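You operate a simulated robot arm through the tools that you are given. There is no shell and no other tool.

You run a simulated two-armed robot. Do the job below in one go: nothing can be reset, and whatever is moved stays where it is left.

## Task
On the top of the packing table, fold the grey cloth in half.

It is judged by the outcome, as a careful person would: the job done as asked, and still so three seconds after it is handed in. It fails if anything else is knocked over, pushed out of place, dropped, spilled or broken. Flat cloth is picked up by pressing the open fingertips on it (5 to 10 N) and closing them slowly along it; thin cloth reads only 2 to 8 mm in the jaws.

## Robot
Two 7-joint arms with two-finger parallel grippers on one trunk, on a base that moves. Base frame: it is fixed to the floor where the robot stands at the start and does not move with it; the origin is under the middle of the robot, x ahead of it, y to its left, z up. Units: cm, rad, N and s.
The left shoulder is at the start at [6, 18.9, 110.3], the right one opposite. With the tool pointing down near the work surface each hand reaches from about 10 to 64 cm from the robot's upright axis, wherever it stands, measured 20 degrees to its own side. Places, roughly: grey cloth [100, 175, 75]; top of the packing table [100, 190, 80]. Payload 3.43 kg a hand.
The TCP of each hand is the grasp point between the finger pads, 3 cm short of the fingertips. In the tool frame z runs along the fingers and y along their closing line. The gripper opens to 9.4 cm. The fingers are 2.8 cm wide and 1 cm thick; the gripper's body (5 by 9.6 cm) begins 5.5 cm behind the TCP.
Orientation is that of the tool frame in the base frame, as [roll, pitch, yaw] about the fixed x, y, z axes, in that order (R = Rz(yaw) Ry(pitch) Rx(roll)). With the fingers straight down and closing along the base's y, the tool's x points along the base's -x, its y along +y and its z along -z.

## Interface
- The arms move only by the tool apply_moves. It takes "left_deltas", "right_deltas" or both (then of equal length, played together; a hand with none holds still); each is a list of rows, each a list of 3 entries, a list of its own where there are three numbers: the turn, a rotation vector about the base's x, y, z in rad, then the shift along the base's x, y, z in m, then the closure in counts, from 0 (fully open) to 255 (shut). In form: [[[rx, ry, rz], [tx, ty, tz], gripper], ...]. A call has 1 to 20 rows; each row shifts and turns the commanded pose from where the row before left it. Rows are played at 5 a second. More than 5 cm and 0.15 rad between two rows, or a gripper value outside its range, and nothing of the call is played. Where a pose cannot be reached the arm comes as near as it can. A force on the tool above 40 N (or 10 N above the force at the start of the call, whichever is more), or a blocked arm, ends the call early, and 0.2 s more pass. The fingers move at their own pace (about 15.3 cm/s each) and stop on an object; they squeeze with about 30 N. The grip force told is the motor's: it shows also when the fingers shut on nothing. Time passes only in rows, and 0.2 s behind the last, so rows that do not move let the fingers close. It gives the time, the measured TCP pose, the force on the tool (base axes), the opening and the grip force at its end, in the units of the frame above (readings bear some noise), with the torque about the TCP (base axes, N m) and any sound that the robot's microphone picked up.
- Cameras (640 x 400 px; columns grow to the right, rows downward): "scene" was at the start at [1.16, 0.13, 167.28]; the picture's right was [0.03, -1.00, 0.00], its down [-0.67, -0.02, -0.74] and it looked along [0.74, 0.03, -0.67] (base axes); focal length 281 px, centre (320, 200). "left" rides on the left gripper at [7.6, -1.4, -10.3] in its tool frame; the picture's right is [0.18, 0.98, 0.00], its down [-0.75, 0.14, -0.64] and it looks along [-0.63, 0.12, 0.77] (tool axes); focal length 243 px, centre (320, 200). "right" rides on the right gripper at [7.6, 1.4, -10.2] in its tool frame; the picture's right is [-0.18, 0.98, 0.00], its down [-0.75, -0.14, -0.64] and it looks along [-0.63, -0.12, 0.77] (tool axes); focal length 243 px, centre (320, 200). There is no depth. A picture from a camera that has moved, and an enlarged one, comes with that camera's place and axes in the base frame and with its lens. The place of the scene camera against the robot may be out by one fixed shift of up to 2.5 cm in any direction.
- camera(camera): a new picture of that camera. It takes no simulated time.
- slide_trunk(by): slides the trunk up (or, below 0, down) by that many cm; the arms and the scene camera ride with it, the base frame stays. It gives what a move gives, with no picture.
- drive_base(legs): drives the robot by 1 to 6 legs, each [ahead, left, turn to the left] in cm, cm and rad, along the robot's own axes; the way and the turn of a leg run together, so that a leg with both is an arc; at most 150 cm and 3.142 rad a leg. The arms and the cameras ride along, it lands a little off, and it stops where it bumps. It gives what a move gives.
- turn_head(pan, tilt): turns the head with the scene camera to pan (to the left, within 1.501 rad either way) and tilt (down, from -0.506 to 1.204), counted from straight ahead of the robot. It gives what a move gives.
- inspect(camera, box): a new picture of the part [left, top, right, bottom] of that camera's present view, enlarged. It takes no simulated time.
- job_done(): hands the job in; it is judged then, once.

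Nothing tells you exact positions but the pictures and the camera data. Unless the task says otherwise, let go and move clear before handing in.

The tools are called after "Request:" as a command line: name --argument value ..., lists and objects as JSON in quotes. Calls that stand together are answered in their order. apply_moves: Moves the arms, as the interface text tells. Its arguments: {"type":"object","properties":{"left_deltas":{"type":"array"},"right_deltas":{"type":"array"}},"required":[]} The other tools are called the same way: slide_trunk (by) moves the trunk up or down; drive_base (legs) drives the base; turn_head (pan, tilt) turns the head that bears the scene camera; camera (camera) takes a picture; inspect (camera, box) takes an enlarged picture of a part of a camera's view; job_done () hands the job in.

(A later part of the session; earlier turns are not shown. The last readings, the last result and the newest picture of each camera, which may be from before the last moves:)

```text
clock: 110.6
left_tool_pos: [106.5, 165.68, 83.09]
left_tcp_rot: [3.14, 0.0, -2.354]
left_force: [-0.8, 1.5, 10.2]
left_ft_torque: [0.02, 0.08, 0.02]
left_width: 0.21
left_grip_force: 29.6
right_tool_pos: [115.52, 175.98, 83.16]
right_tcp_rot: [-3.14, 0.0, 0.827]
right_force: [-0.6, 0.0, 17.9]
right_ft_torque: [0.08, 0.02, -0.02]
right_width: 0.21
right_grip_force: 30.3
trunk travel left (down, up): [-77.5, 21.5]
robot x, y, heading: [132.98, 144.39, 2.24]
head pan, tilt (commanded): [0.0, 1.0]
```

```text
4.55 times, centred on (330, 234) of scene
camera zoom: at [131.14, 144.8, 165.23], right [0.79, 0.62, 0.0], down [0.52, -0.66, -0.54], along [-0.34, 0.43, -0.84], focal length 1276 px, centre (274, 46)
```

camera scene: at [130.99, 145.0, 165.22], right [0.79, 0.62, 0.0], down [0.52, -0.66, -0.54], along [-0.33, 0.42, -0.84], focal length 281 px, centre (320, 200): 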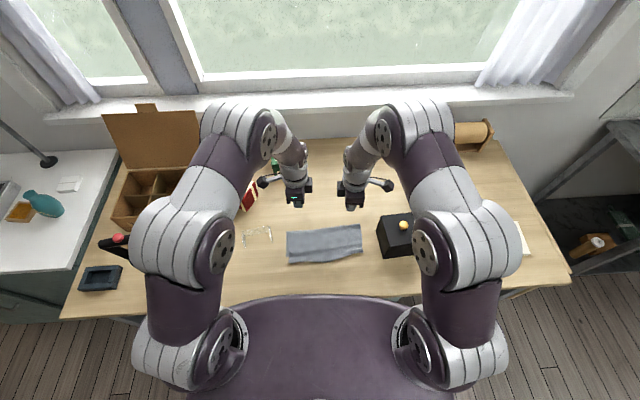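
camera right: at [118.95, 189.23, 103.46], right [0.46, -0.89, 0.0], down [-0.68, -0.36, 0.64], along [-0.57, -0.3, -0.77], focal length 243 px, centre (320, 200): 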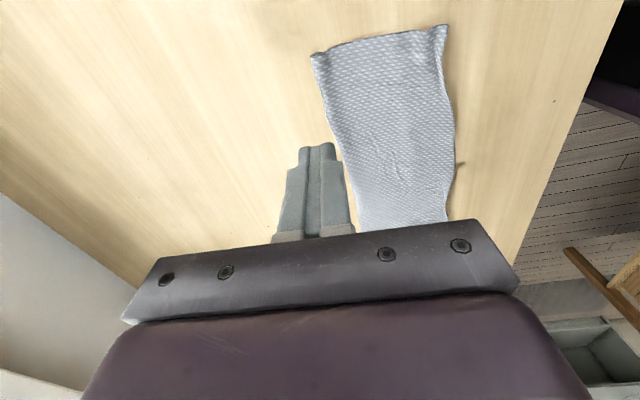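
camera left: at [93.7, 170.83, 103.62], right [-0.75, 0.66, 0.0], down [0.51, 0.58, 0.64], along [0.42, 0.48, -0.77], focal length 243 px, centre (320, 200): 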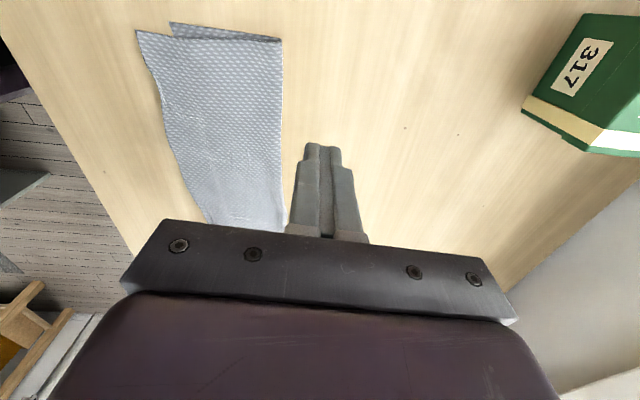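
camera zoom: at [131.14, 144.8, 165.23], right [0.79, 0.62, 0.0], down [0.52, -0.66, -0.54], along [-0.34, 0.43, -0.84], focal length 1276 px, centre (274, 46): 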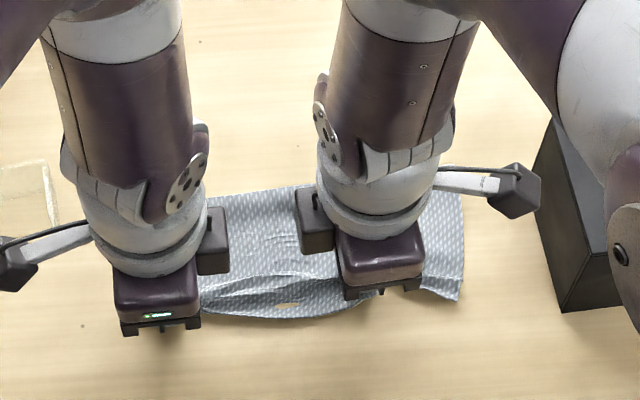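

Both jaws now hold cloth (2.1 mm each). I'll lift 2.5 cm and see that only the top layer comes up.

Request:
apply_moves --left_deltas '[[[0, 0, 0], [-0.001, 0.0013, 0.006], 255], [[0, 0, 0], [-0.001, 0.0013, 0.006], 255], [[0, 0, 0], [-0.0015, 0.002, 0.007], 255], [[0, 0, 0], [-0.0015, 0.002, 0.007], 255], [[0, 0, 0], [0, 0, 0], 255]]' --right_deltas '[[[0, 0, 0], [-0.001, 0.0013, 0.006], 255], [[0, 0, 0], [-0.001, 0.0013, 0.006], 255], [[0, 0, 0], [-0.0015, 0.002, 0.007], 255], [[0, 0, 0], [-0.0015, 0.002, 0.007], 255], [[0, 0, 0], [0, 0, 0], 255]]'

Request:
inspect --camera "left" --box '[160, 20, 480, 220]'

Request:
inspect --camera "right" --box '[160, 20, 480, 220]'

Request:
inspect --camera "scene" --box '[260, 190, 400, 278]'

```text
clock: 111.8
left_tool_pos: [105.93, 166.5, 85.56]
left_tcp_rot: [3.141, 0.0, -2.352]
left_force: [0.5, 0.8, -0.8]
left_ft_torque: [0.04, 0.0, -0.01]
left_width: 0.2
left_grip_force: 30.0
right_tool_pos: [115.02, 176.63, 85.63]
right_tcp_rot: [-3.141, 0.001, 0.829]
right_force: [-0.1, -0.8, 0.0]
right_ft_torque: [0.0, 0.04, 0.0]
right_width: 0.18
right_grip_force: 30.6
trunk travel left (down, up): [-77.5, 21.5]
robot x, y, heading: [133.37, 144.77, 2.239]
head pan, tilt (commanded): [0.0, 1.0]
```

```text
2.00 times, centred on (320, 120) of left
camera zoom: at [101.48, 160.06, 96.05], right [-0.83, 0.56, 0.0], down [0.43, 0.63, 0.64], along [0.36, 0.53, -0.77], focal length 485 px, centre (320, 360)
```

zoom: 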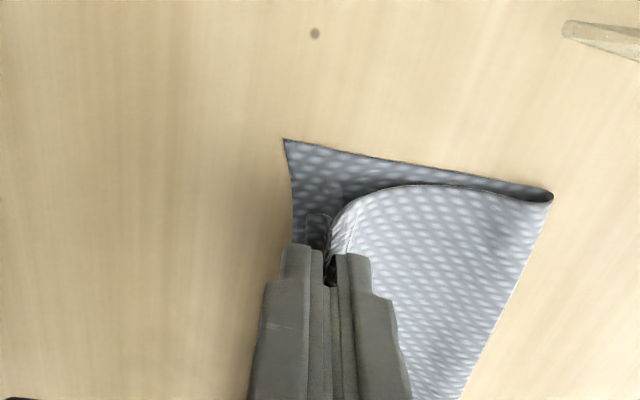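

```text
2.00 times, centred on (320, 120) of right
camera zoom: at [121.13, 181.32, 95.89], right [0.6, -0.8, 0.0], down [-0.61, -0.46, 0.64], along [-0.51, -0.38, -0.77], focal length 485 px, centre (320, 360)
```

zoom: 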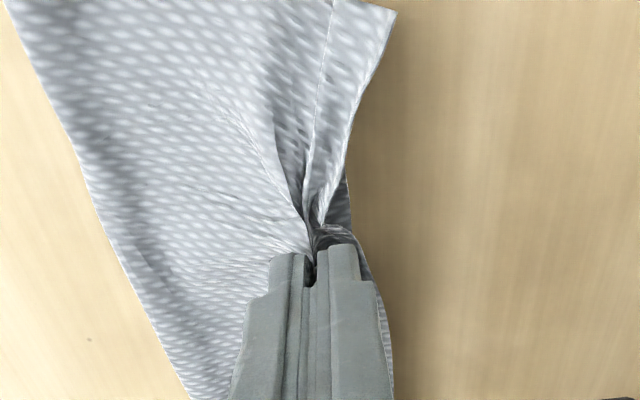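

```text
4.55 times, centred on (330, 234) of scene
camera zoom: at [130.99, 144.99, 165.22], right [0.79, 0.62, 0.0], down [0.52, -0.66, -0.54], along [-0.33, 0.42, -0.84], focal length 1276 px, centre (274, 46)
```

zoom: 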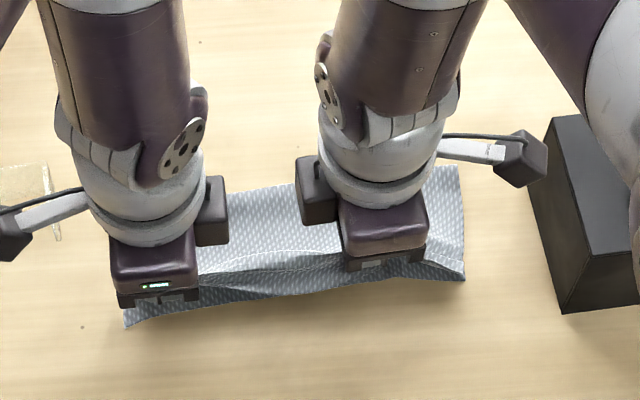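

Only the top layer is lifted at both grips; the bottom stays on the table. I'll swing the edge up over the fold so the fold line moves farther back, then re-lay it.

Request:
apply_moves --left_deltas '[[[0, 0, 0], [-0.0057, 0.0049, 0.012], 255], [[0, 0, 0], [-0.0076, 0.0066, 0.012], 255], [[0, 0, 0], [-0.0091, 0.0079, 0.011], 255], [[0, 0, 0], [-0.0106, 0.0092, 0.009], 255], [[0, 0, 0], [-0.0113, 0.0098, 0.006], 255], [[0, 0, 0], [-0.0113, 0.0098, 0.002], 255], [[0, 0, 0], [-0.0106, 0.0092, -0.002], 255], [[0, 0, 0], [-0.006, 0.0052, -0.003], 255], [[0, 0, 0], [0, 0, 0], 255]]' --right_deltas '[[[0, 0, 0], [-0.0057, 0.0049, 0.012], 255], [[0, 0, 0], [-0.0076, 0.0066, 0.012], 255], [[0, 0, 0], [-0.0091, 0.0079, 0.011], 255], [[0, 0, 0], [-0.0106, 0.0092, 0.009], 255], [[0, 0, 0], [-0.0113, 0.0098, 0.006], 255], [[0, 0, 0], [-0.0113, 0.0098, 0.002], 255], [[0, 0, 0], [-0.0106, 0.0092, -0.002], 255], [[0, 0, 0], [-0.006, 0.0052, -0.003], 255], [[0, 0, 0], [0, 0, 0], 255]]'

Request:
inspect --camera "left" --box '[160, 20, 480, 220]'

Request:
inspect --camera "right" --box '[160, 20, 480, 220]'

Request:
inspect --camera "scene" --box '[260, 190, 400, 278]'

```text
clock: 113.8
left_tool_pos: [98.65, 172.79, 90.33]
left_tcp_rot: [3.141, 0.0, -2.354]
left_force: [0.3, 0.7, 0.9]
left_ft_torque: [0.01, -0.01, 0.0]
left_width: 0.23
left_grip_force: 30.2
right_tool_pos: [107.8, 182.93, 90.44]
right_tcp_rot: [3.141, -0.001, 0.829]
right_force: [0.4, 0.2, -0.9]
right_ft_torque: [-0.01, 0.01, 0.01]
right_width: 0.19
right_grip_force: 30.1
trunk travel left (down, up): [-77.5, 21.5]
robot x, y, heading: [132.59, 144.5, 2.235]
head pan, tilt (commanded): [0.0, 1.0]
```

```text
2.00 times, centred on (320, 120) of left
camera zoom: at [94.26, 166.38, 100.74], right [-0.83, 0.56, 0.0], down [0.43, 0.63, 0.64], along [0.36, 0.53, -0.77], focal length 485 px, centre (320, 360)
```

zoom: 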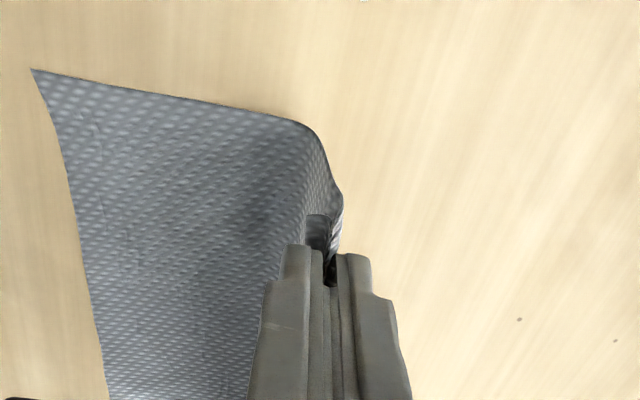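

```text
2.00 times, centred on (320, 120) of right
camera zoom: at [113.97, 187.55, 100.64], right [0.6, -0.8, 0.0], down [-0.61, -0.46, 0.64], along [-0.51, -0.38, -0.77], focal length 485 px, centre (320, 360)
```

zoom: 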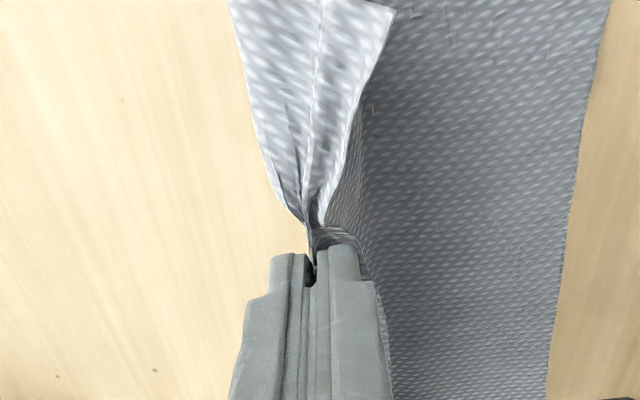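

```text
4.55 times, centred on (330, 234) of scene
camera zoom: at [131.02, 144.97, 165.22], right [0.79, 0.62, 0.0], down [0.52, -0.66, -0.54], along [-0.33, 0.42, -0.84], focal length 1276 px, centre (274, 46)
```

zoom: 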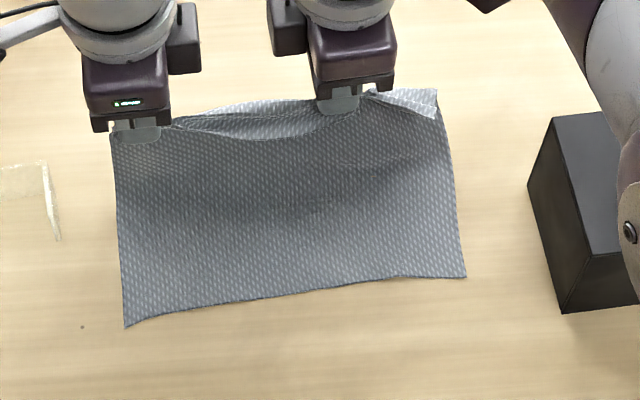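

The sheet is lifted cleanly and the bottom half now lies flat with the fold farther back (about 10 cm from the near edge). Now I bring the edge back over and down toward the near edge.

Request:
apply_moves --left_deltas '[[[0, 0, 0], [0.0091, -0.0079, 0.005], 255], [[0, 0, 0], [0.0106, -0.0092, -0.001], 255], [[0, 0, 0], [0.0106, -0.0092, -0.005], 255], [[0, 0, 0], [0.0106, -0.0092, -0.008], 255], [[0, 0, 0], [0.0091, -0.0079, -0.01], 255], [[0, 0, 0], [0.0068, -0.0059, -0.011], 255], [[0, 0, 0], [0.0045, -0.0039, -0.01], 255], [[0, 0, 0], [0, 0, 0], 255]]' --right_deltas '[[[0, 0, 0], [0.0091, -0.0079, 0.005], 255], [[0, 0, 0], [0.0106, -0.0092, -0.001], 255], [[0, 0, 0], [0.0106, -0.0092, -0.005], 255], [[0, 0, 0], [0.0106, -0.0092, -0.008], 255], [[0, 0, 0], [0.0091, -0.0079, -0.01], 255], [[0, 0, 0], [0.0068, -0.0059, -0.011], 255], [[0, 0, 0], [0.0045, -0.0039, -0.01], 255], [[0, 0, 0], [0, 0, 0], 255]]'

Request:
inspect --camera "left" --box '[160, 20, 480, 220]'

Request:
inspect --camera "right" --box '[160, 20, 480, 220]'

Request:
inspect --camera "scene" --box '[260, 190, 400, 278]'

```text
clock: 115.6
left_tool_pos: [104.83, 167.35, 86.28]
left_tcp_rot: [3.141, 0.001, -2.354]
left_force: [0.6, -1.1, 0.3]
left_ft_torque: [0.0, -0.04, -0.03]
left_width: 0.23
left_grip_force: 29.7
right_tool_pos: [113.92, 177.67, 86.26]
right_tcp_rot: [3.141, 0.0, 0.828]
right_force: [0.3, 0.3, -0.3]
right_ft_torque: [0.04, 0.03, -0.01]
right_width: 0.18
right_grip_force: 30.2
trunk travel left (down, up): [-77.5, 21.5]
robot x, y, heading: [132.68, 144.5, 2.237]
head pan, tilt (commanded): [0.0, 1.0]
```

```text
2.00 times, centred on (320, 120) of left
camera zoom: at [100.39, 161.01, 96.71], right [-0.83, 0.56, 0.0], down [0.43, 0.63, 0.64], along [0.36, 0.53, -0.77], focal length 485 px, centre (320, 360)
```

zoom: 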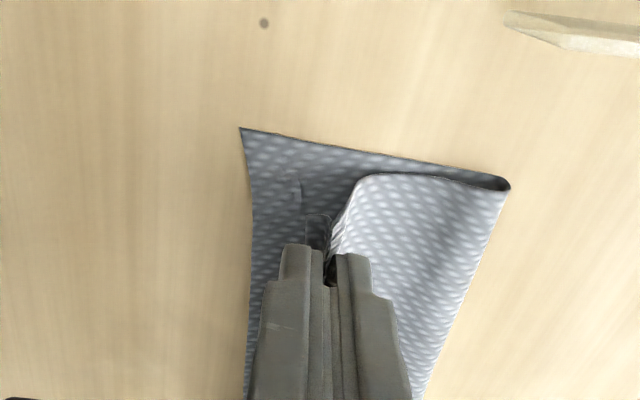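

```text
2.00 times, centred on (320, 120) of right
camera zoom: at [120.04, 182.24, 96.57], right [0.6, -0.8, 0.0], down [-0.61, -0.46, 0.64], along [-0.51, -0.38, -0.77], focal length 485 px, centre (320, 360)
```

zoom: 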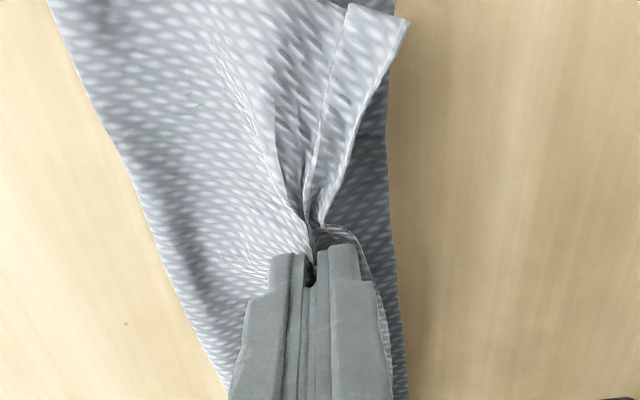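

```text
4.55 times, centred on (330, 234) of scene
camera zoom: at [130.99, 144.98, 165.22], right [0.79, 0.62, 0.0], down [0.52, -0.66, -0.54], along [-0.33, 0.42, -0.84], focal length 1276 px, centre (274, 46)
```

zoom: 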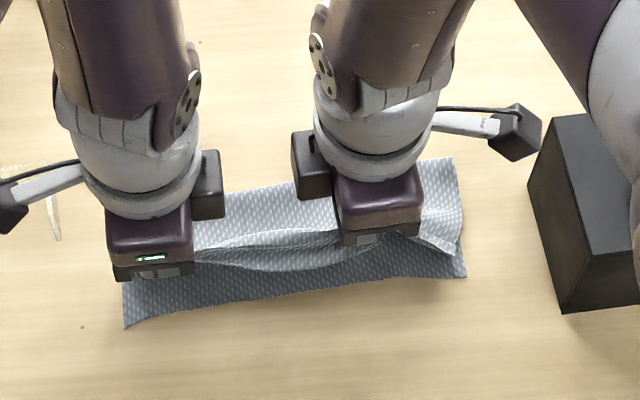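

The top layer is back over with its free edge now pointing toward the near side. I'll lower to about 1.3 cm and release.

Request:
apply_moves --left_deltas '[[[0, 0, 0], [0.0008, -0.0007, -0.007], 255], [[0, 0, 0], [0, 0, -0.007], 255], [[0, 0, 0], [-0.0015, 0.0013, -0.004], 255], [[0, 0, 0], [0, 0, 0], 255]]' --right_deltas '[[[0, 0, 0], [0.0008, -0.0007, -0.007], 255], [[0, 0, 0], [0, 0, -0.007], 255], [[0, 0, 0], [-0.0015, 0.0013, -0.004], 255], [[0, 0, 0], [0, 0, 0], 255]]'

Request:
inspect --camera "left" --box '[160, 20, 480, 220]'

Request:
inspect --camera "right" --box '[160, 20, 480, 220]'

Request:
inspect --camera "scene" --box '[260, 190, 400, 278]'

```text
clock: 116.6
left_tool_pos: [104.7, 167.49, 84.69]
left_tcp_rot: [3.141, -0.001, -2.355]
left_force: [0.6, -0.4, -0.5]
left_ft_torque: [-0.02, 0.0, -0.02]
left_width: 0.24
left_grip_force: 30.1
right_tool_pos: [113.82, 177.76, 84.5]
right_tcp_rot: [-3.141, -0.001, 0.828]
right_force: [0.3, -0.4, -1.0]
right_ft_torque: [-0.03, -0.01, -0.02]
right_width: 0.21
right_grip_force: 30.0
trunk travel left (down, up): [-77.5, 21.5]
robot x, y, heading: [132.94, 144.3, 2.239]
head pan, tilt (commanded): [0.0, 1.0]
```

```text
2.00 times, centred on (320, 120) of left
camera zoom: at [100.3, 161.1, 94.95], right [-0.83, 0.56, 0.0], down [0.43, 0.63, 0.64], along [0.36, 0.53, -0.77], focal length 485 px, centre (320, 360)
```

zoom: 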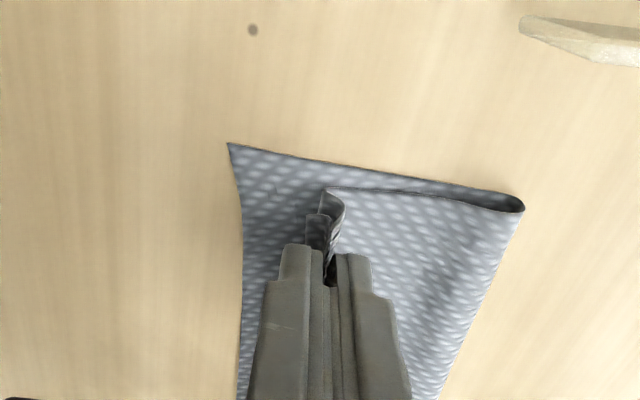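

```text
2.00 times, centred on (320, 120) of right
camera zoom: at [119.96, 182.31, 94.79], right [0.6, -0.8, 0.0], down [-0.61, -0.46, 0.64], along [-0.51, -0.38, -0.77], focal length 485 px, centre (320, 360)
```

zoom: 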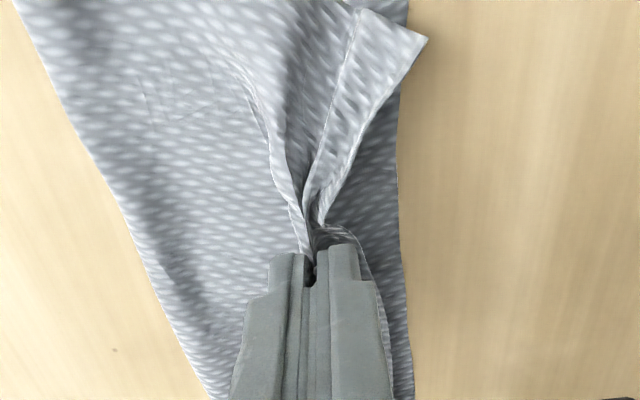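

```text
4.55 times, centred on (330, 234) of scene
camera zoom: at [131.0, 144.98, 165.22], right [0.79, 0.62, 0.0], down [0.52, -0.66, -0.54], along [-0.33, 0.42, -0.84], focal length 1276 px, centre (274, 46)
```

zoom: 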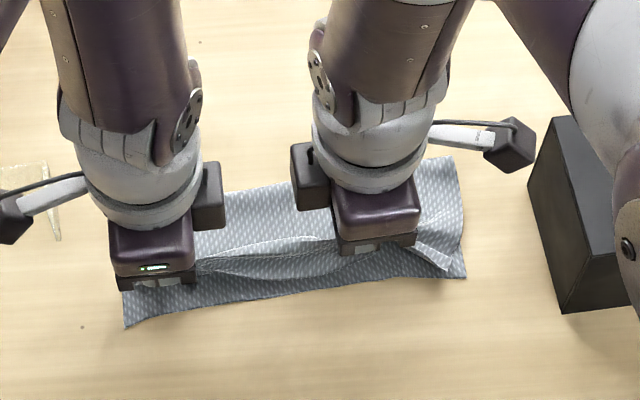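

Now I release by opening about 2 cm and look.

Request:
apply_moves --left_deltas '[[[0, 0, 0], [0, 0, 0], 195], [[0, 0, 0], [0, 0, 0], 195], [[0, 0, 0], [0, 0, 0.01], 195], [[0, 0, 0], [0, 0, 0.03], 195], [[0, 0, 0], [0, 0, 0.04], 195], [[0, 0, 0], [-0.024, 0.022, 0.01], 255], [[0, 0, 0], [-0.024, 0.022, 0], 255], [[0, 0, 0], [0, 0, 0], 255]]' --right_deltas '[[[0, 0, 0], [0, 0, 0], 195], [[0, 0, 0], [0, 0, 0], 195], [[0, 0, 0], [0, 0, 0.01], 195], [[0, 0, 0], [0, 0, 0.03], 195], [[0, 0, 0], [0, 0, 0.04], 195], [[0, 0, 0], [-0.024, 0.022, 0.01], 255], [[0, 0, 0], [-0.024, 0.022, 0], 255], [[0, 0, 0], [0, 0, 0], 255]]'

Request:
inspect --camera "scene" --box '[270, 200, 380, 270]'

Request:
inspect --camera "left" --box '[100, 0, 420, 220]'

Request:
inspect --camera "right" --box '[200, 0, 520, 220]'

```text
clock: 118.4
left_tool_pos: [100.14, 171.68, 93.68]
left_tcp_rot: [3.14, -0.001, -2.356]
left_force: [0.0, 0.0, 0.6]
left_ft_torque: [-0.02, 0.03, -0.04]
left_width: 0.01
left_grip_force: 29.9
right_tool_pos: [108.95, 182.01, 93.74]
right_tcp_rot: [-3.14, -0.001, 0.826]
right_force: [-0.8, -0.8, -0.8]
right_ft_torque: [0.01, -0.01, 0.01]
right_width: 0.01
right_grip_force: 29.8
trunk travel left (down, up): [-77.5, 21.5]
robot x, y, heading: [132.61, 144.67, 2.237]
head pan, tilt (commanded): [0.0, 1.0]
```

```text
5.71 times, centred on (325, 235) of scene
camera zoom: at [131.16, 144.84, 165.22], right [0.79, 0.62, 0.0], down [0.52, -0.66, -0.54], along [-0.34, 0.43, -0.84], focal length 1604 px, centre (291, 0)
```

zoom: 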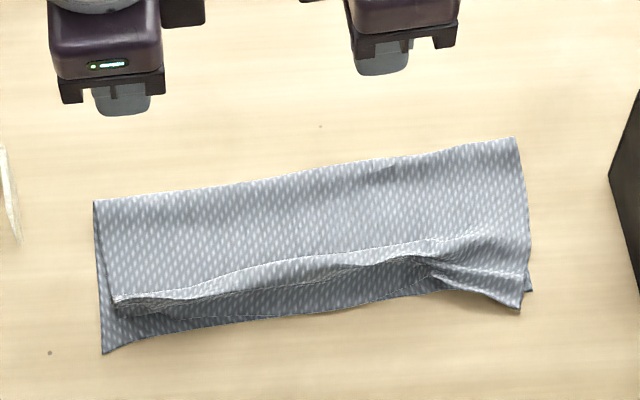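

```text
1.82 times, centred on (260, 110) of left
camera zoom: at [95.64, 165.42, 104.04], right [-0.83, 0.56, 0.0], down [0.43, 0.63, 0.64], along [0.36, 0.53, -0.77], focal length 441 px, centre (429, 364)
```

zoom: 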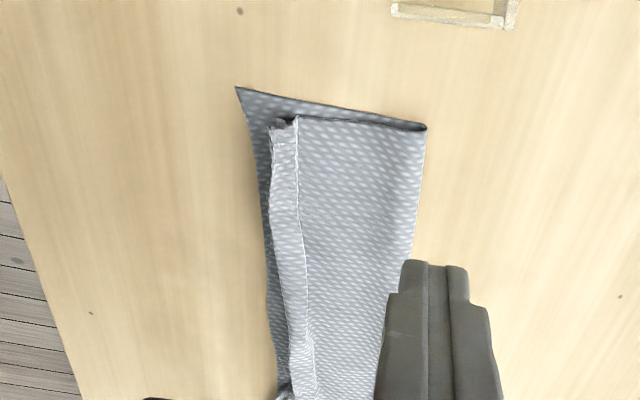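

```text
1.82 times, centred on (360, 110) of right
camera zoom: at [115.22, 186.63, 103.93], right [0.6, -0.8, 0.0], down [-0.61, -0.46, 0.64], along [-0.51, -0.38, -0.77], focal length 441 px, centre (247, 364)
```

zoom: 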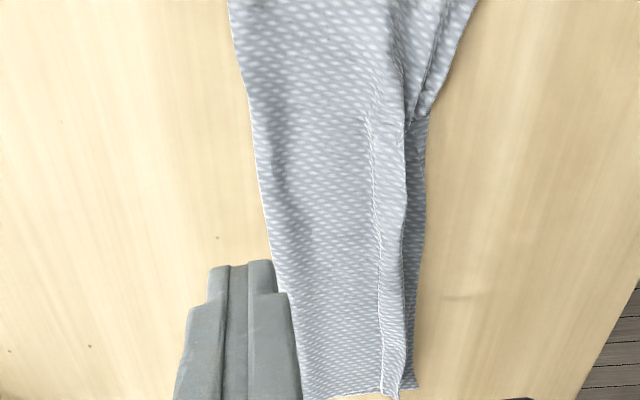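

The re-lay leaves a narrow rolled strip (about 1.2 cm) along the left and middle, with the right corner lying out past the edge. Let me enlarge the details.

Request:
inspect --camera "left" --box '[200, 30, 340, 120]'

Request:
inspect --camera "left" --box '[200, 110, 340, 220]'

Request:
inspect --camera "right" --box '[320, 0, 480, 110]'

Request:
inspect --camera "scene" --box '[335, 235, 375, 260]'

```text
4.44 times, centred on (270, 75) of left
camera zoom: at [95.64, 165.42, 104.04], right [-0.83, 0.56, 0.0], down [0.43, 0.63, 0.64], along [0.36, 0.53, -0.77], focal length 1078 px, centre (542, 756)
```

zoom: 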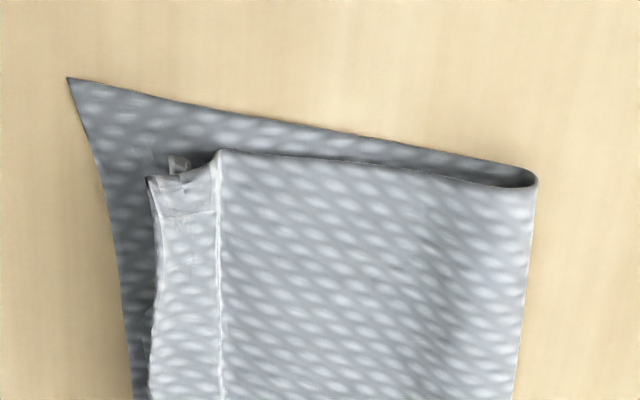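

```text
3.64 times, centred on (270, 165) of left
camera zoom: at [95.64, 165.42, 104.04], right [-0.83, 0.56, 0.0], down [0.43, 0.63, 0.64], along [0.36, 0.53, -0.77], focal length 882 px, centre (502, 327)
```

zoom: 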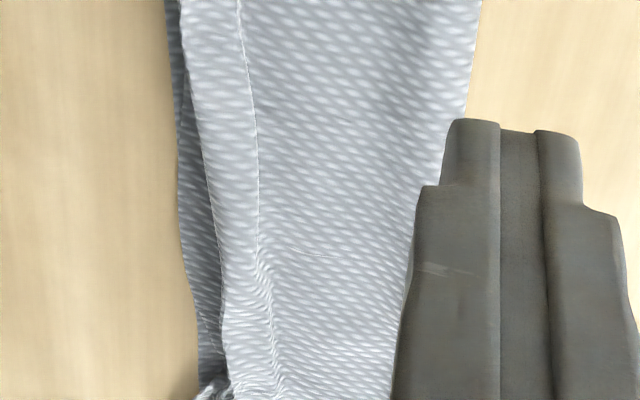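

```text
3.64 times, centred on (400, 55) of right
camera zoom: at [115.22, 186.63, 103.93], right [0.6, -0.8, 0.0], down [-0.61, -0.46, 0.64], along [-0.51, -0.38, -0.77], focal length 882 px, centre (29, 727)
```

zoom: 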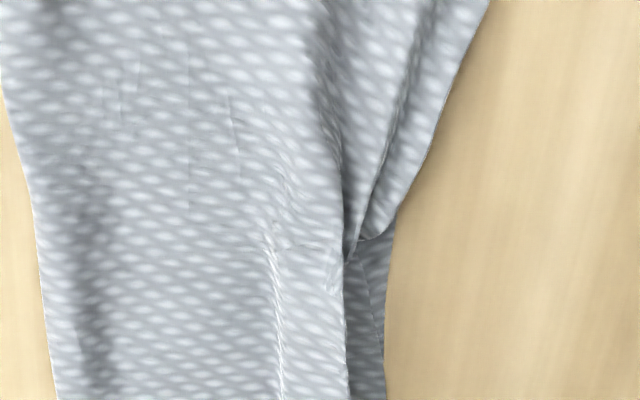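

```text
16.00 times, centred on (355, 248) of scene
camera zoom: at [131.16, 144.84, 165.22], right [0.79, 0.62, 0.0], down [0.52, -0.66, -0.54], along [-0.34, 0.43, -0.84], focal length 4491 px, centre (-240, -560)
```

zoom: 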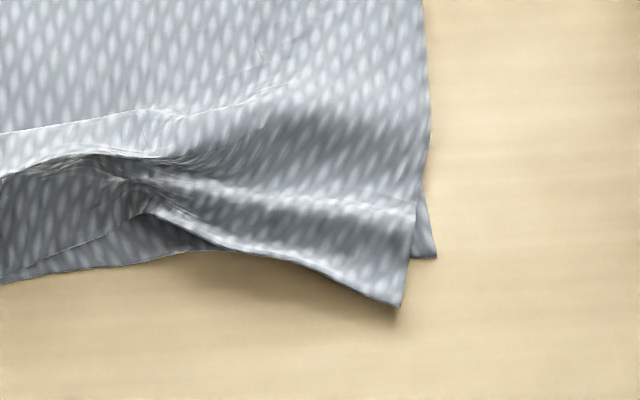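

The strip is a small pleat (the released ridge, leaning toward the near side) with the free edge properly pointing to the near edge under it. I'll smooth it: pin the near edge with the near finger and sweep the far finger toward the fold by opening the grippers. First I position both hands, closed, on the near edge.

Request:
apply_moves --left_deltas '[[[0, 0, 0], [0.0313, -0.0228, 0], 255], [[0, 0, 0], [0.0314, -0.0229, 0], 255], [[0, 0, 0], [0, 0, -0.03], 255], [[0, 0, 0], [0, 0, -0.03], 255], [[0, 0, 0], [0, 0, -0.03], 255], [[0, 0, 0], [0, 0, 0], 255]]' --right_deltas '[[[0, 0, 0], [0.0305, -0.0259, 0], 255], [[0, 0, 0], [0.0305, -0.0259, 0], 255], [[0, 0, 0], [0, 0, -0.03], 255], [[0, 0, 0], [0, 0, -0.03], 255], [[0, 0, 0], [0, 0, -0.03], 255], [[0, 0, 0], [0, 0, 0], 255]]'

Request:
inspect --camera "left" --box '[160, 20, 480, 220]'

Request:
inspect --camera "right" --box '[160, 20, 480, 220]'

```text
clock: 119.8
left_tool_pos: [106.19, 167.38, 84.5]
left_tcp_rot: [3.141, -0.001, -2.355]
left_force: [0.2, 0.1, 0.4]
left_ft_torque: [-0.02, 0.02, 0.0]
left_width: 0.0
left_grip_force: 30.1
right_tool_pos: [115.13, 176.86, 84.68]
right_tcp_rot: [3.142, -0.001, 0.826]
right_force: [0.2, -0.3, 0.8]
right_ft_torque: [0.01, 0.0, -0.01]
right_width: 0.0
right_grip_force: 29.7
trunk travel left (down, up): [-77.5, 21.5]
robot x, y, heading: [132.9, 144.25, 2.236]
head pan, tilt (commanded): [0.0, 1.0]
```

```text
2.00 times, centred on (320, 120) of left
camera zoom: at [101.73, 160.91, 94.91], right [-0.83, 0.56, 0.0], down [0.43, 0.63, 0.64], along [0.36, 0.53, -0.77], focal length 485 px, centre (320, 360)
```

zoom: 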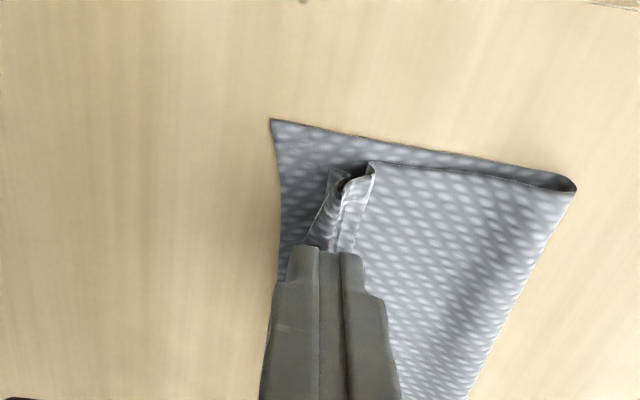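

```text
2.00 times, centred on (320, 120) of right
camera zoom: at [121.21, 181.48, 94.83], right [0.6, -0.8, 0.0], down [-0.61, -0.46, 0.64], along [-0.51, -0.38, -0.77], focal length 485 px, centre (320, 360)
```

zoom: 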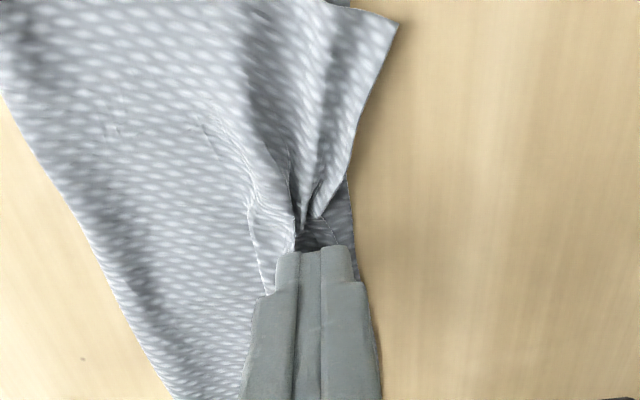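

In the left view the strip and the flap under it are clear. I'll shift slightly so the near finger sits on the flap and the far finger on the pleat, then press down.

Request:
apply_moves --left_deltas '[[[0, 0, 0], [-0.0028, 0.0028, 0], 255], [[0, 0, 0], [0, 0, -0.006], 255], [[0, 0, 0], [0, 0, -0.004], 255], [[0, 0, 0], [0, 0, -0.002], 255], [[0, 0, 0], [0, 0, 0], 255]]' --right_deltas '[[[0, 0, 0], [-0.0059, 0.0054, 0], 255], [[0, 0, 0], [0, 0, -0.006], 255], [[0, 0, 0], [0, 0, -0.004], 255], [[0, 0, 0], [0, 0, -0.004], 255], [[0, 0, 0], [0, 0, 0], 255]]'

Request:
inspect --camera "left" --box '[160, 20, 480, 220]'

Request:
inspect --camera "right" --box '[160, 20, 480, 220]'

```text
clock: 121.0
left_tool_pos: [106.03, 167.57, 83.33]
left_tcp_rot: [3.14, -0.002, -2.355]
left_force: [0.0, 0.2, -0.1]
left_ft_torque: [-0.01, -0.01, 0.0]
left_width: 0.01
left_grip_force: 29.8
right_tool_pos: [114.53, 177.44, 83.26]
right_tcp_rot: [-3.142, 0.002, 0.827]
right_force: [0.1, -0.3, 0.7]
right_ft_torque: [-0.02, 0.01, 0.03]
right_width: 0.01
right_grip_force: 30.3
trunk travel left (down, up): [-77.5, 21.5]
robot x, y, heading: [132.68, 144.03, 2.238]
head pan, tilt (commanded): [0.0, 1.0]
```

```text
2.00 times, centred on (320, 120) of left
camera zoom: at [101.52, 161.2, 93.75], right [-0.83, 0.56, 0.0], down [0.43, 0.63, 0.64], along [0.36, 0.53, -0.77], focal length 485 px, centre (320, 360)
```

zoom: 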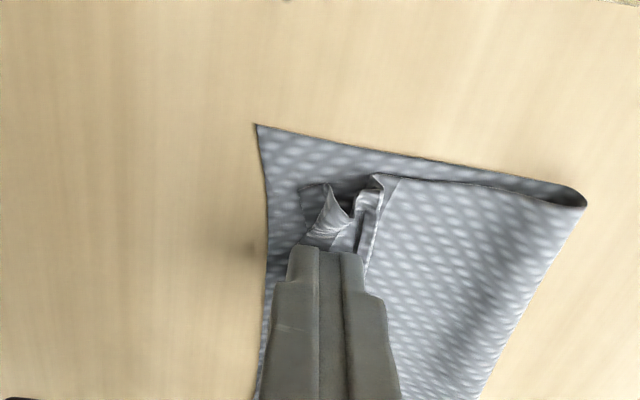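

```text
2.00 times, centred on (320, 120) of right
camera zoom: at [120.66, 182.05, 93.44], right [0.6, -0.8, 0.0], down [-0.61, -0.46, 0.64], along [-0.51, -0.38, -0.77], focal length 485 px, centre (320, 360)
```

zoom: 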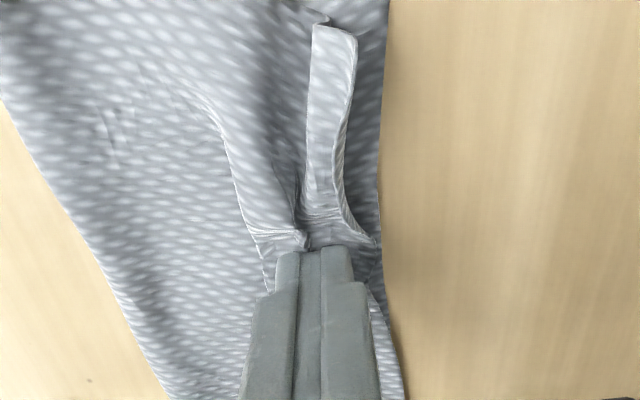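

I continue pressing down to a light force.

Request:
apply_moves --left_deltas '[[[0, 0, 0], [0, 0, -0.0015], 255], [[0, 0, 0], [0, 0, -0.0008], 255], [[0, 0, 0], [0, 0, 0], 255]]' --right_deltas '[[[0, 0, 0], [0, 0, -0.001], 255], [[0, 0, 0], [0, 0, -0.0008], 255], [[0, 0, 0], [0, 0, 0], 255]]'

```text
clock: 121.8
left_tool_pos: [106.2, 167.52, 83.28]
left_tcp_rot: [3.141, 0.002, -2.355]
left_force: [-1.7, 0.8, 3.6]
left_ft_torque: [0.0, 0.01, -0.02]
left_width: 0.01
left_grip_force: 30.0
right_tool_pos: [114.46, 177.44, 83.28]
right_tcp_rot: [-3.137, -0.001, 0.826]
right_force: [0.7, 3.6, 24.4]
right_ft_torque: [0.03, 0.0, -0.02]
right_width: 0.01
right_grip_force: 30.0
trunk travel left (down, up): [-77.5, 21.5]
robot x, y, heading: [133.03, 144.56, 2.239]
head pan, tilt (commanded): [0.0, 1.0]
```

Right is too hard at 24 N; I ease it and then start the sweep: near fingers stationary, far fingers moving toward the fold.

Request:
apply_moves --left_deltas '[[[0, 0, 0], [0, 0, -0.0003], 255], [[0, 0, 0], [-0.0013, 0.0013, 0], 245], [[0, 0, 0], [-0.0013, 0.0013, 0], 235], [[0, 0, 0], [-0.0013, 0.0013, 0], 225], [[0, 0, 0], [-0.0013, 0.0013, 0], 215], [[0, 0, 0], [-0.0013, 0.0013, 0], 205], [[0, 0, 0], [-0.0013, 0.0013, 0], 195], [[0, 0, 0], [-0.0013, 0.0013, 0], 185], [[0, 0, 0], [-0.0013, 0.0013, 0], 175]]' --right_deltas '[[[0, 0, 0], [0, 0, 0.0012], 255], [[0, 0, 0], [-0.0013, 0.0013, 0], 245], [[0, 0, 0], [-0.0013, 0.0013, 0], 235], [[0, 0, 0], [-0.0013, 0.0013, 0], 225], [[0, 0, 0], [-0.0014, 0.0012, 0], 215], [[0, 0, 0], [-0.0014, 0.0012, 0], 205], [[0, 0, 0], [-0.0014, 0.0012, 0], 195], [[0, 0, 0], [-0.0014, 0.0012, 0], 185], [[0, 0, 0], [-0.0013, 0.0013, 0], 175]]'

Request:
inspect --camera "left" --box '[160, 20, 480, 220]'

Request:
inspect --camera "right" --box '[160, 20, 480, 220]'

Request:
inspect --camera "scene" --box '[260, 190, 400, 278]'

```text
clock: 123.8
left_tool_pos: [105.01, 168.53, 83.25]
left_tcp_rot: [3.14, 0.001, -2.355]
left_force: [0.8, 2.5, 25.3]
left_ft_torque: [-0.3, -0.33, 0.02]
left_width: 2.91
left_grip_force: 0.0
right_tool_pos: [113.54, 178.41, 83.17]
right_tcp_rot: [-3.14, -0.002, 0.827]
right_force: [0.1, -1.3, 2.2]
right_ft_torque: [-0.01, 0.01, 0.0]
right_width: 2.87
right_grip_force: 0.0
trunk travel left (down, up): [-77.5, 21.5]
robot x, y, heading: [132.88, 144.35, 2.239]
head pan, tilt (commanded): [0.0, 1.0]
```

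```text
2.00 times, centred on (320, 120) of left
camera zoom: at [100.61, 162.18, 93.57], right [-0.83, 0.56, 0.0], down [0.43, 0.63, 0.64], along [0.36, 0.53, -0.77], focal length 485 px, centre (320, 360)
```

zoom: 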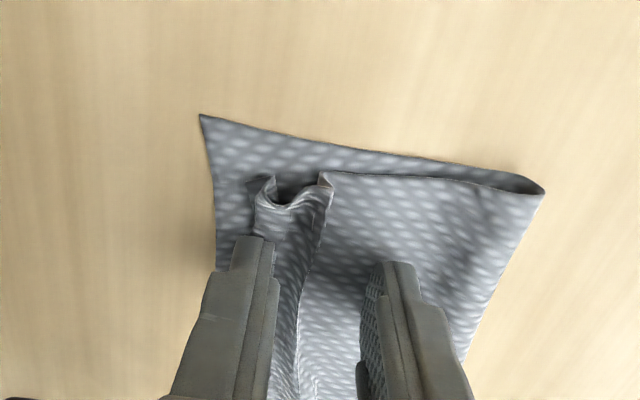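

```text
2.00 times, centred on (320, 120) of right
camera zoom: at [119.73, 182.94, 93.43], right [0.6, -0.8, 0.0], down [-0.61, -0.46, 0.64], along [-0.52, -0.38, -0.77], focal length 485 px, centre (320, 360)
```

zoom: 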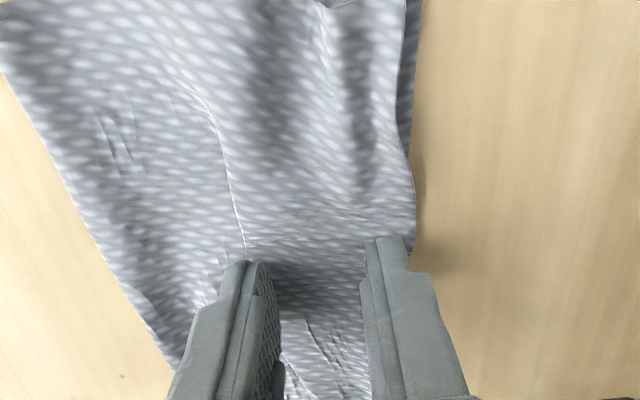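

```text
4.55 times, centred on (330, 234) of scene
camera zoom: at [131.21, 144.84, 165.22], right [0.79, 0.62, 0.0], down [0.52, -0.66, -0.54], along [-0.34, 0.43, -0.84], focal length 1276 px, centre (274, 46)
```

zoom: 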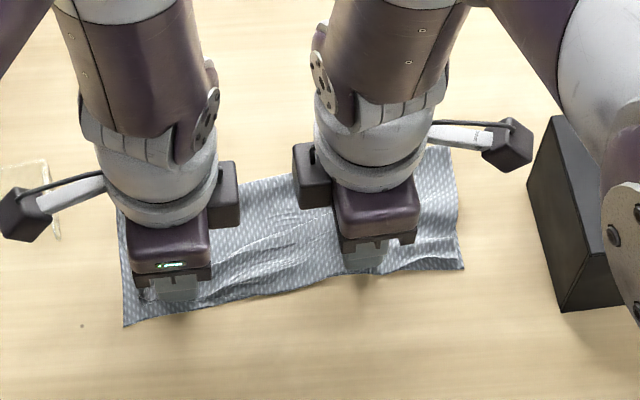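

The right side is spreading out nicely to the near edge. I ease the left pressure and continue the sweep toward the fold.

Request:
apply_moves --left_deltas '[[[0, 0, 0], [0, 0, 0.0014], 175], [[0, 0, 0], [-0.0013, 0.0013, 0], 165], [[0, 0, 0], [-0.0013, 0.0013, 0], 155], [[0, 0, 0], [-0.0013, 0.0013, 0], 145], [[0, 0, 0], [-0.0013, 0.0013, 0], 135], [[0, 0, 0], [-0.0013, 0.0013, 0], 125], [[0, 0, 0], [-0.0013, 0.0013, 0], 115], [[0, 0, 0], [-0.0013, 0.0013, 0], 105], [[0, 0, 0], [-0.0013, 0.0013, 0], 95]]' --right_deltas '[[[0, 0, 0], [0, 0, -0.0003], 175], [[0, 0, 0], [-0.0013, 0.0013, 0], 165], [[0, 0, 0], [-0.0013, 0.0013, 0], 155], [[0, 0, 0], [-0.0013, 0.0013, 0], 145], [[0, 0, 0], [-0.0014, 0.0012, 0], 135], [[0, 0, 0], [-0.0014, 0.0012, 0], 125], [[0, 0, 0], [-0.0014, 0.0012, 0], 115], [[0, 0, 0], [-0.0014, 0.0012, 0], 105], [[0, 0, 0], [-0.0013, 0.0013, 0], 95]]'

Request:
inspect --camera "left" --box '[120, 20, 480, 220]'

Request:
inspect --camera "right" --box '[160, 20, 480, 220]'

Request:
inspect --camera "scene" --box '[260, 190, 400, 278]'

```text
clock: 125.8
left_tool_pos: [103.93, 169.6, 83.3]
left_tcp_rot: [-3.141, 0.001, -2.354]
left_force: [1.0, 0.2, 1.8]
left_ft_torque: [-0.06, -0.01, 0.03]
left_width: 5.78
left_grip_force: 0.1
right_tool_pos: [112.43, 179.43, 83.23]
right_tcp_rot: [-3.142, 0.001, 0.827]
right_force: [0.5, -2.0, 12.4]
right_ft_torque: [-0.3, -0.3, -0.05]
right_width: 5.92
right_grip_force: 0.4
trunk travel left (down, up): [-77.5, 21.5]
robot x, y, heading: [132.89, 144.38, 2.235]
head pan, tilt (commanded): [0.0, 1.0]
```

```text
1.78 times, centred on (300, 120) of left
camera zoom: at [99.47, 163.21, 93.63], right [-0.83, 0.56, 0.0], down [0.43, 0.63, 0.64], along [0.36, 0.53, -0.77], focal length 431 px, centre (356, 342)
```

zoom: 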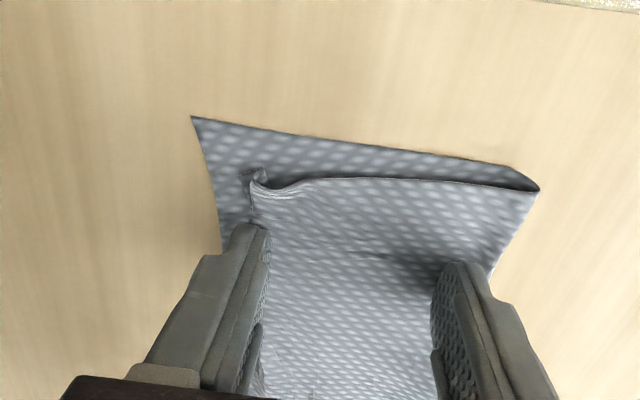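

```text
2.00 times, centred on (320, 120) of right
camera zoom: at [118.58, 183.96, 93.39], right [0.6, -0.8, 0.0], down [-0.61, -0.46, 0.64], along [-0.51, -0.38, -0.77], focal length 485 px, centre (320, 360)
```

zoom: 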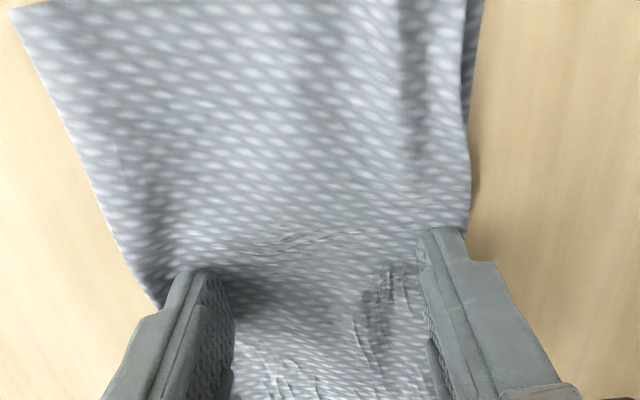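

```text
4.55 times, centred on (330, 234) of scene
camera zoom: at [131.08, 144.82, 165.22], right [0.79, 0.62, 0.0], down [0.52, -0.66, -0.54], along [-0.33, 0.43, -0.84], focal length 1276 px, centre (274, 46)
```

zoom: 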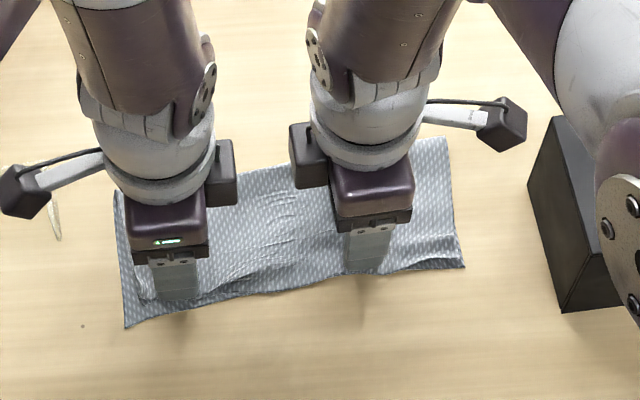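

The pleats have been swept out very well on both sides. I lift straight up and look.

Request:
apply_moves --left_deltas '[[[0, 0, 0], [0, 0, 0.01], 95], [[0, 0, 0], [0, 0, 0.03], 95], [[0, 0, 0], [0, 0, 0.04], 95], [[0, 0, 0], [-0.022, 0.022, 0.02], 200], [[0, 0, 0], [-0.022, 0.022, 0.01], 255], [[0, 0, 0], [-0.022, 0.022, 0], 255], [[0, 0, 0], [0, 0, 0], 255]]' --right_deltas '[[[0, 0, 0], [0, 0, 0.01], 95], [[0, 0, 0], [0, 0, 0.03], 95], [[0, 0, 0], [0, 0, 0.04], 95], [[0, 0, 0], [-0.022, 0.022, 0.02], 200], [[0, 0, 0], [-0.022, 0.022, 0.01], 255], [[0, 0, 0], [-0.022, 0.022, 0], 255], [[0, 0, 0], [0, 0, 0], 255]]'

Request:
inspect --camera "scene" --box '[270, 200, 380, 270]'

Request:
inspect --camera "left" --box '[60, 0, 380, 200]'

Request:
inspect --camera "right" --box '[260, 0, 580, 200]'

```text
clock: 127.4
left_tool_pos: [97.31, 176.19, 94.4]
left_tcp_rot: [-3.14, 0.0, -2.354]
left_force: [0.3, 0.4, -0.8]
left_ft_torque: [0.0, 0.0, 0.01]
left_width: 0.0
left_grip_force: 30.0
right_tool_pos: [105.7, 185.99, 93.97]
right_tcp_rot: [-3.14, 0.001, 0.825]
right_force: [-0.3, 0.2, -0.4]
right_ft_torque: [0.01, 0.02, 0.02]
right_width: 0.0
right_grip_force: 29.9
trunk travel left (down, up): [-77.5, 21.5]
robot x, y, heading: [133.02, 144.7, 2.235]
head pan, tilt (commanded): [0.0, 1.0]
```

```text
5.71 times, centred on (325, 235) of scene
camera zoom: at [131.07, 144.91, 165.22], right [0.79, 0.62, 0.0], down [0.52, -0.66, -0.54], along [-0.33, 0.42, -0.84], focal length 1604 px, centre (291, 0)
```

zoom: 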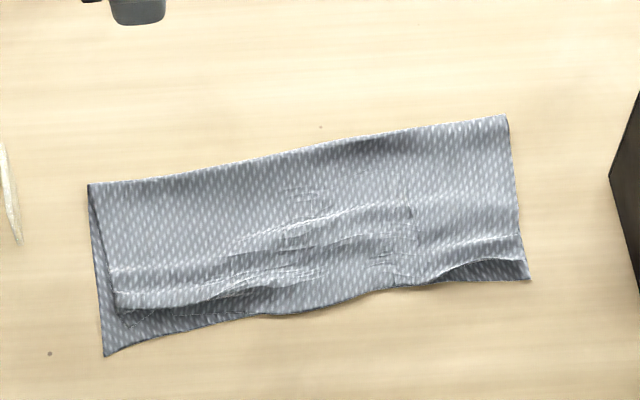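

```text
2.00 times, centred on (220, 100) of left
camera zoom: at [92.88, 169.86, 104.71], right [-0.83, 0.56, 0.0], down [0.43, 0.63, 0.64], along [0.36, 0.53, -0.77], focal length 485 px, centre (520, 400)
```

zoom: 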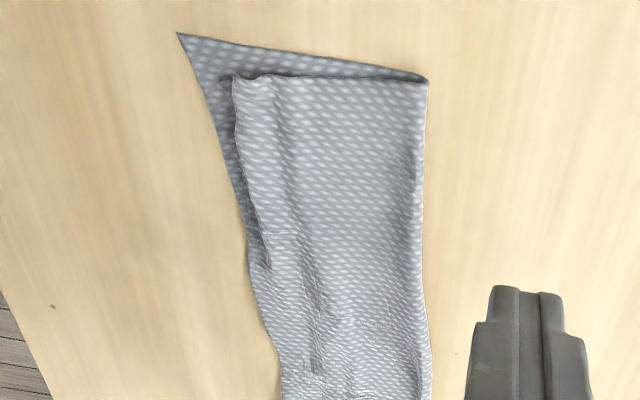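

```text
2.00 times, centred on (420, 100) of right
camera zoom: at [111.8, 190.63, 104.31], right [0.6, -0.8, 0.0], down [-0.61, -0.46, 0.64], along [-0.51, -0.38, -0.77], focal length 485 px, centre (120, 400)
```

zoom: 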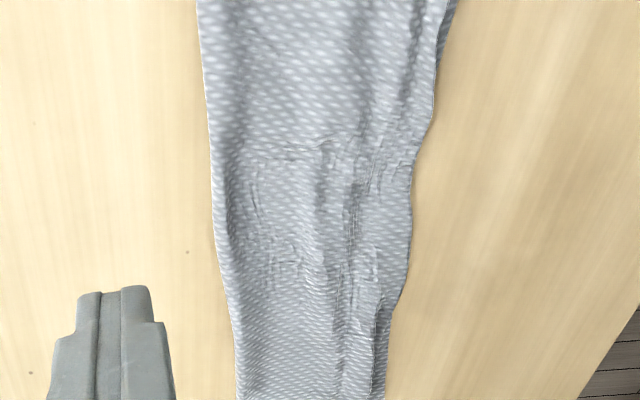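

Much better: the near edges match along the middle and right; only the left corner is still ~2.5 cm short with a small curl. Let me enlarge that corner.

Request:
inspect --camera "left" --box '[130, 0, 250, 75]'

Request:
inspect --camera "scene" --box '[280, 240, 330, 270]'

Request:
inspect --camera "scene" --box '[325, 225, 375, 260]'

```text
5.33 times, centred on (190, 38) of left
camera zoom: at [92.88, 169.86, 104.71], right [-0.83, 0.56, 0.0], down [0.43, 0.63, 0.64], along [0.36, 0.53, -0.77], focal length 1294 px, centre (1013, 1067)
```

zoom: 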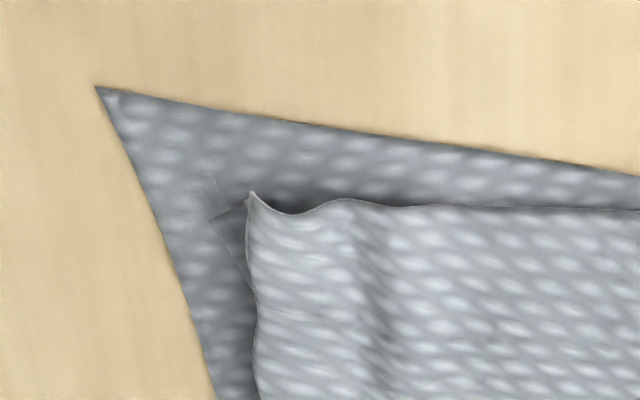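

```text
12.80 times, centred on (305, 255) of scene
camera zoom: at [131.07, 144.91, 165.22], right [0.79, 0.62, 0.0], down [0.52, -0.66, -0.54], along [-0.33, 0.42, -0.84], focal length 3593 px, centre (512, -504)
```

zoom: 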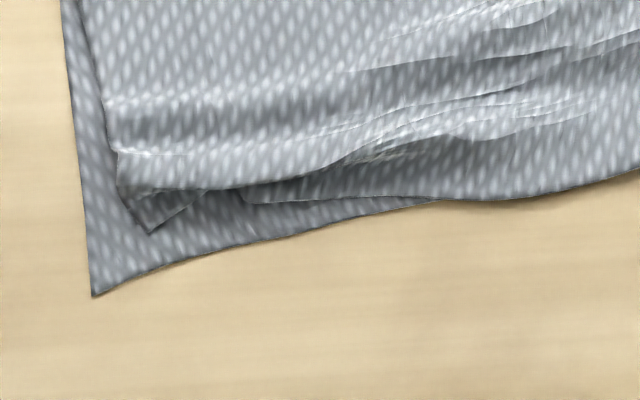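

```text
11.43 times, centred on (350, 242) of scene
camera zoom: at [131.07, 144.91, 165.22], right [0.79, 0.62, 0.0], down [0.52, -0.66, -0.54], along [-0.33, 0.42, -0.84], focal length 3208 px, centre (-23, -286)
```

zoom: 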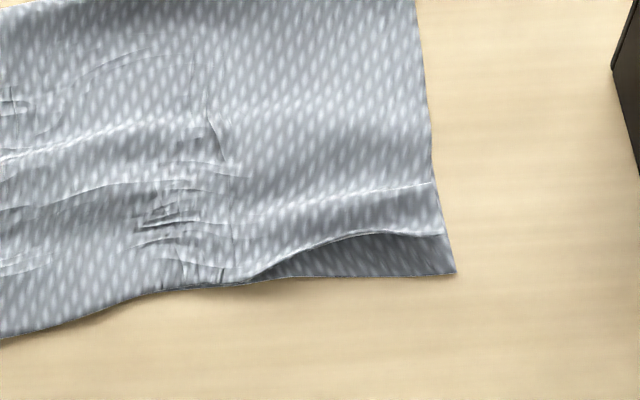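

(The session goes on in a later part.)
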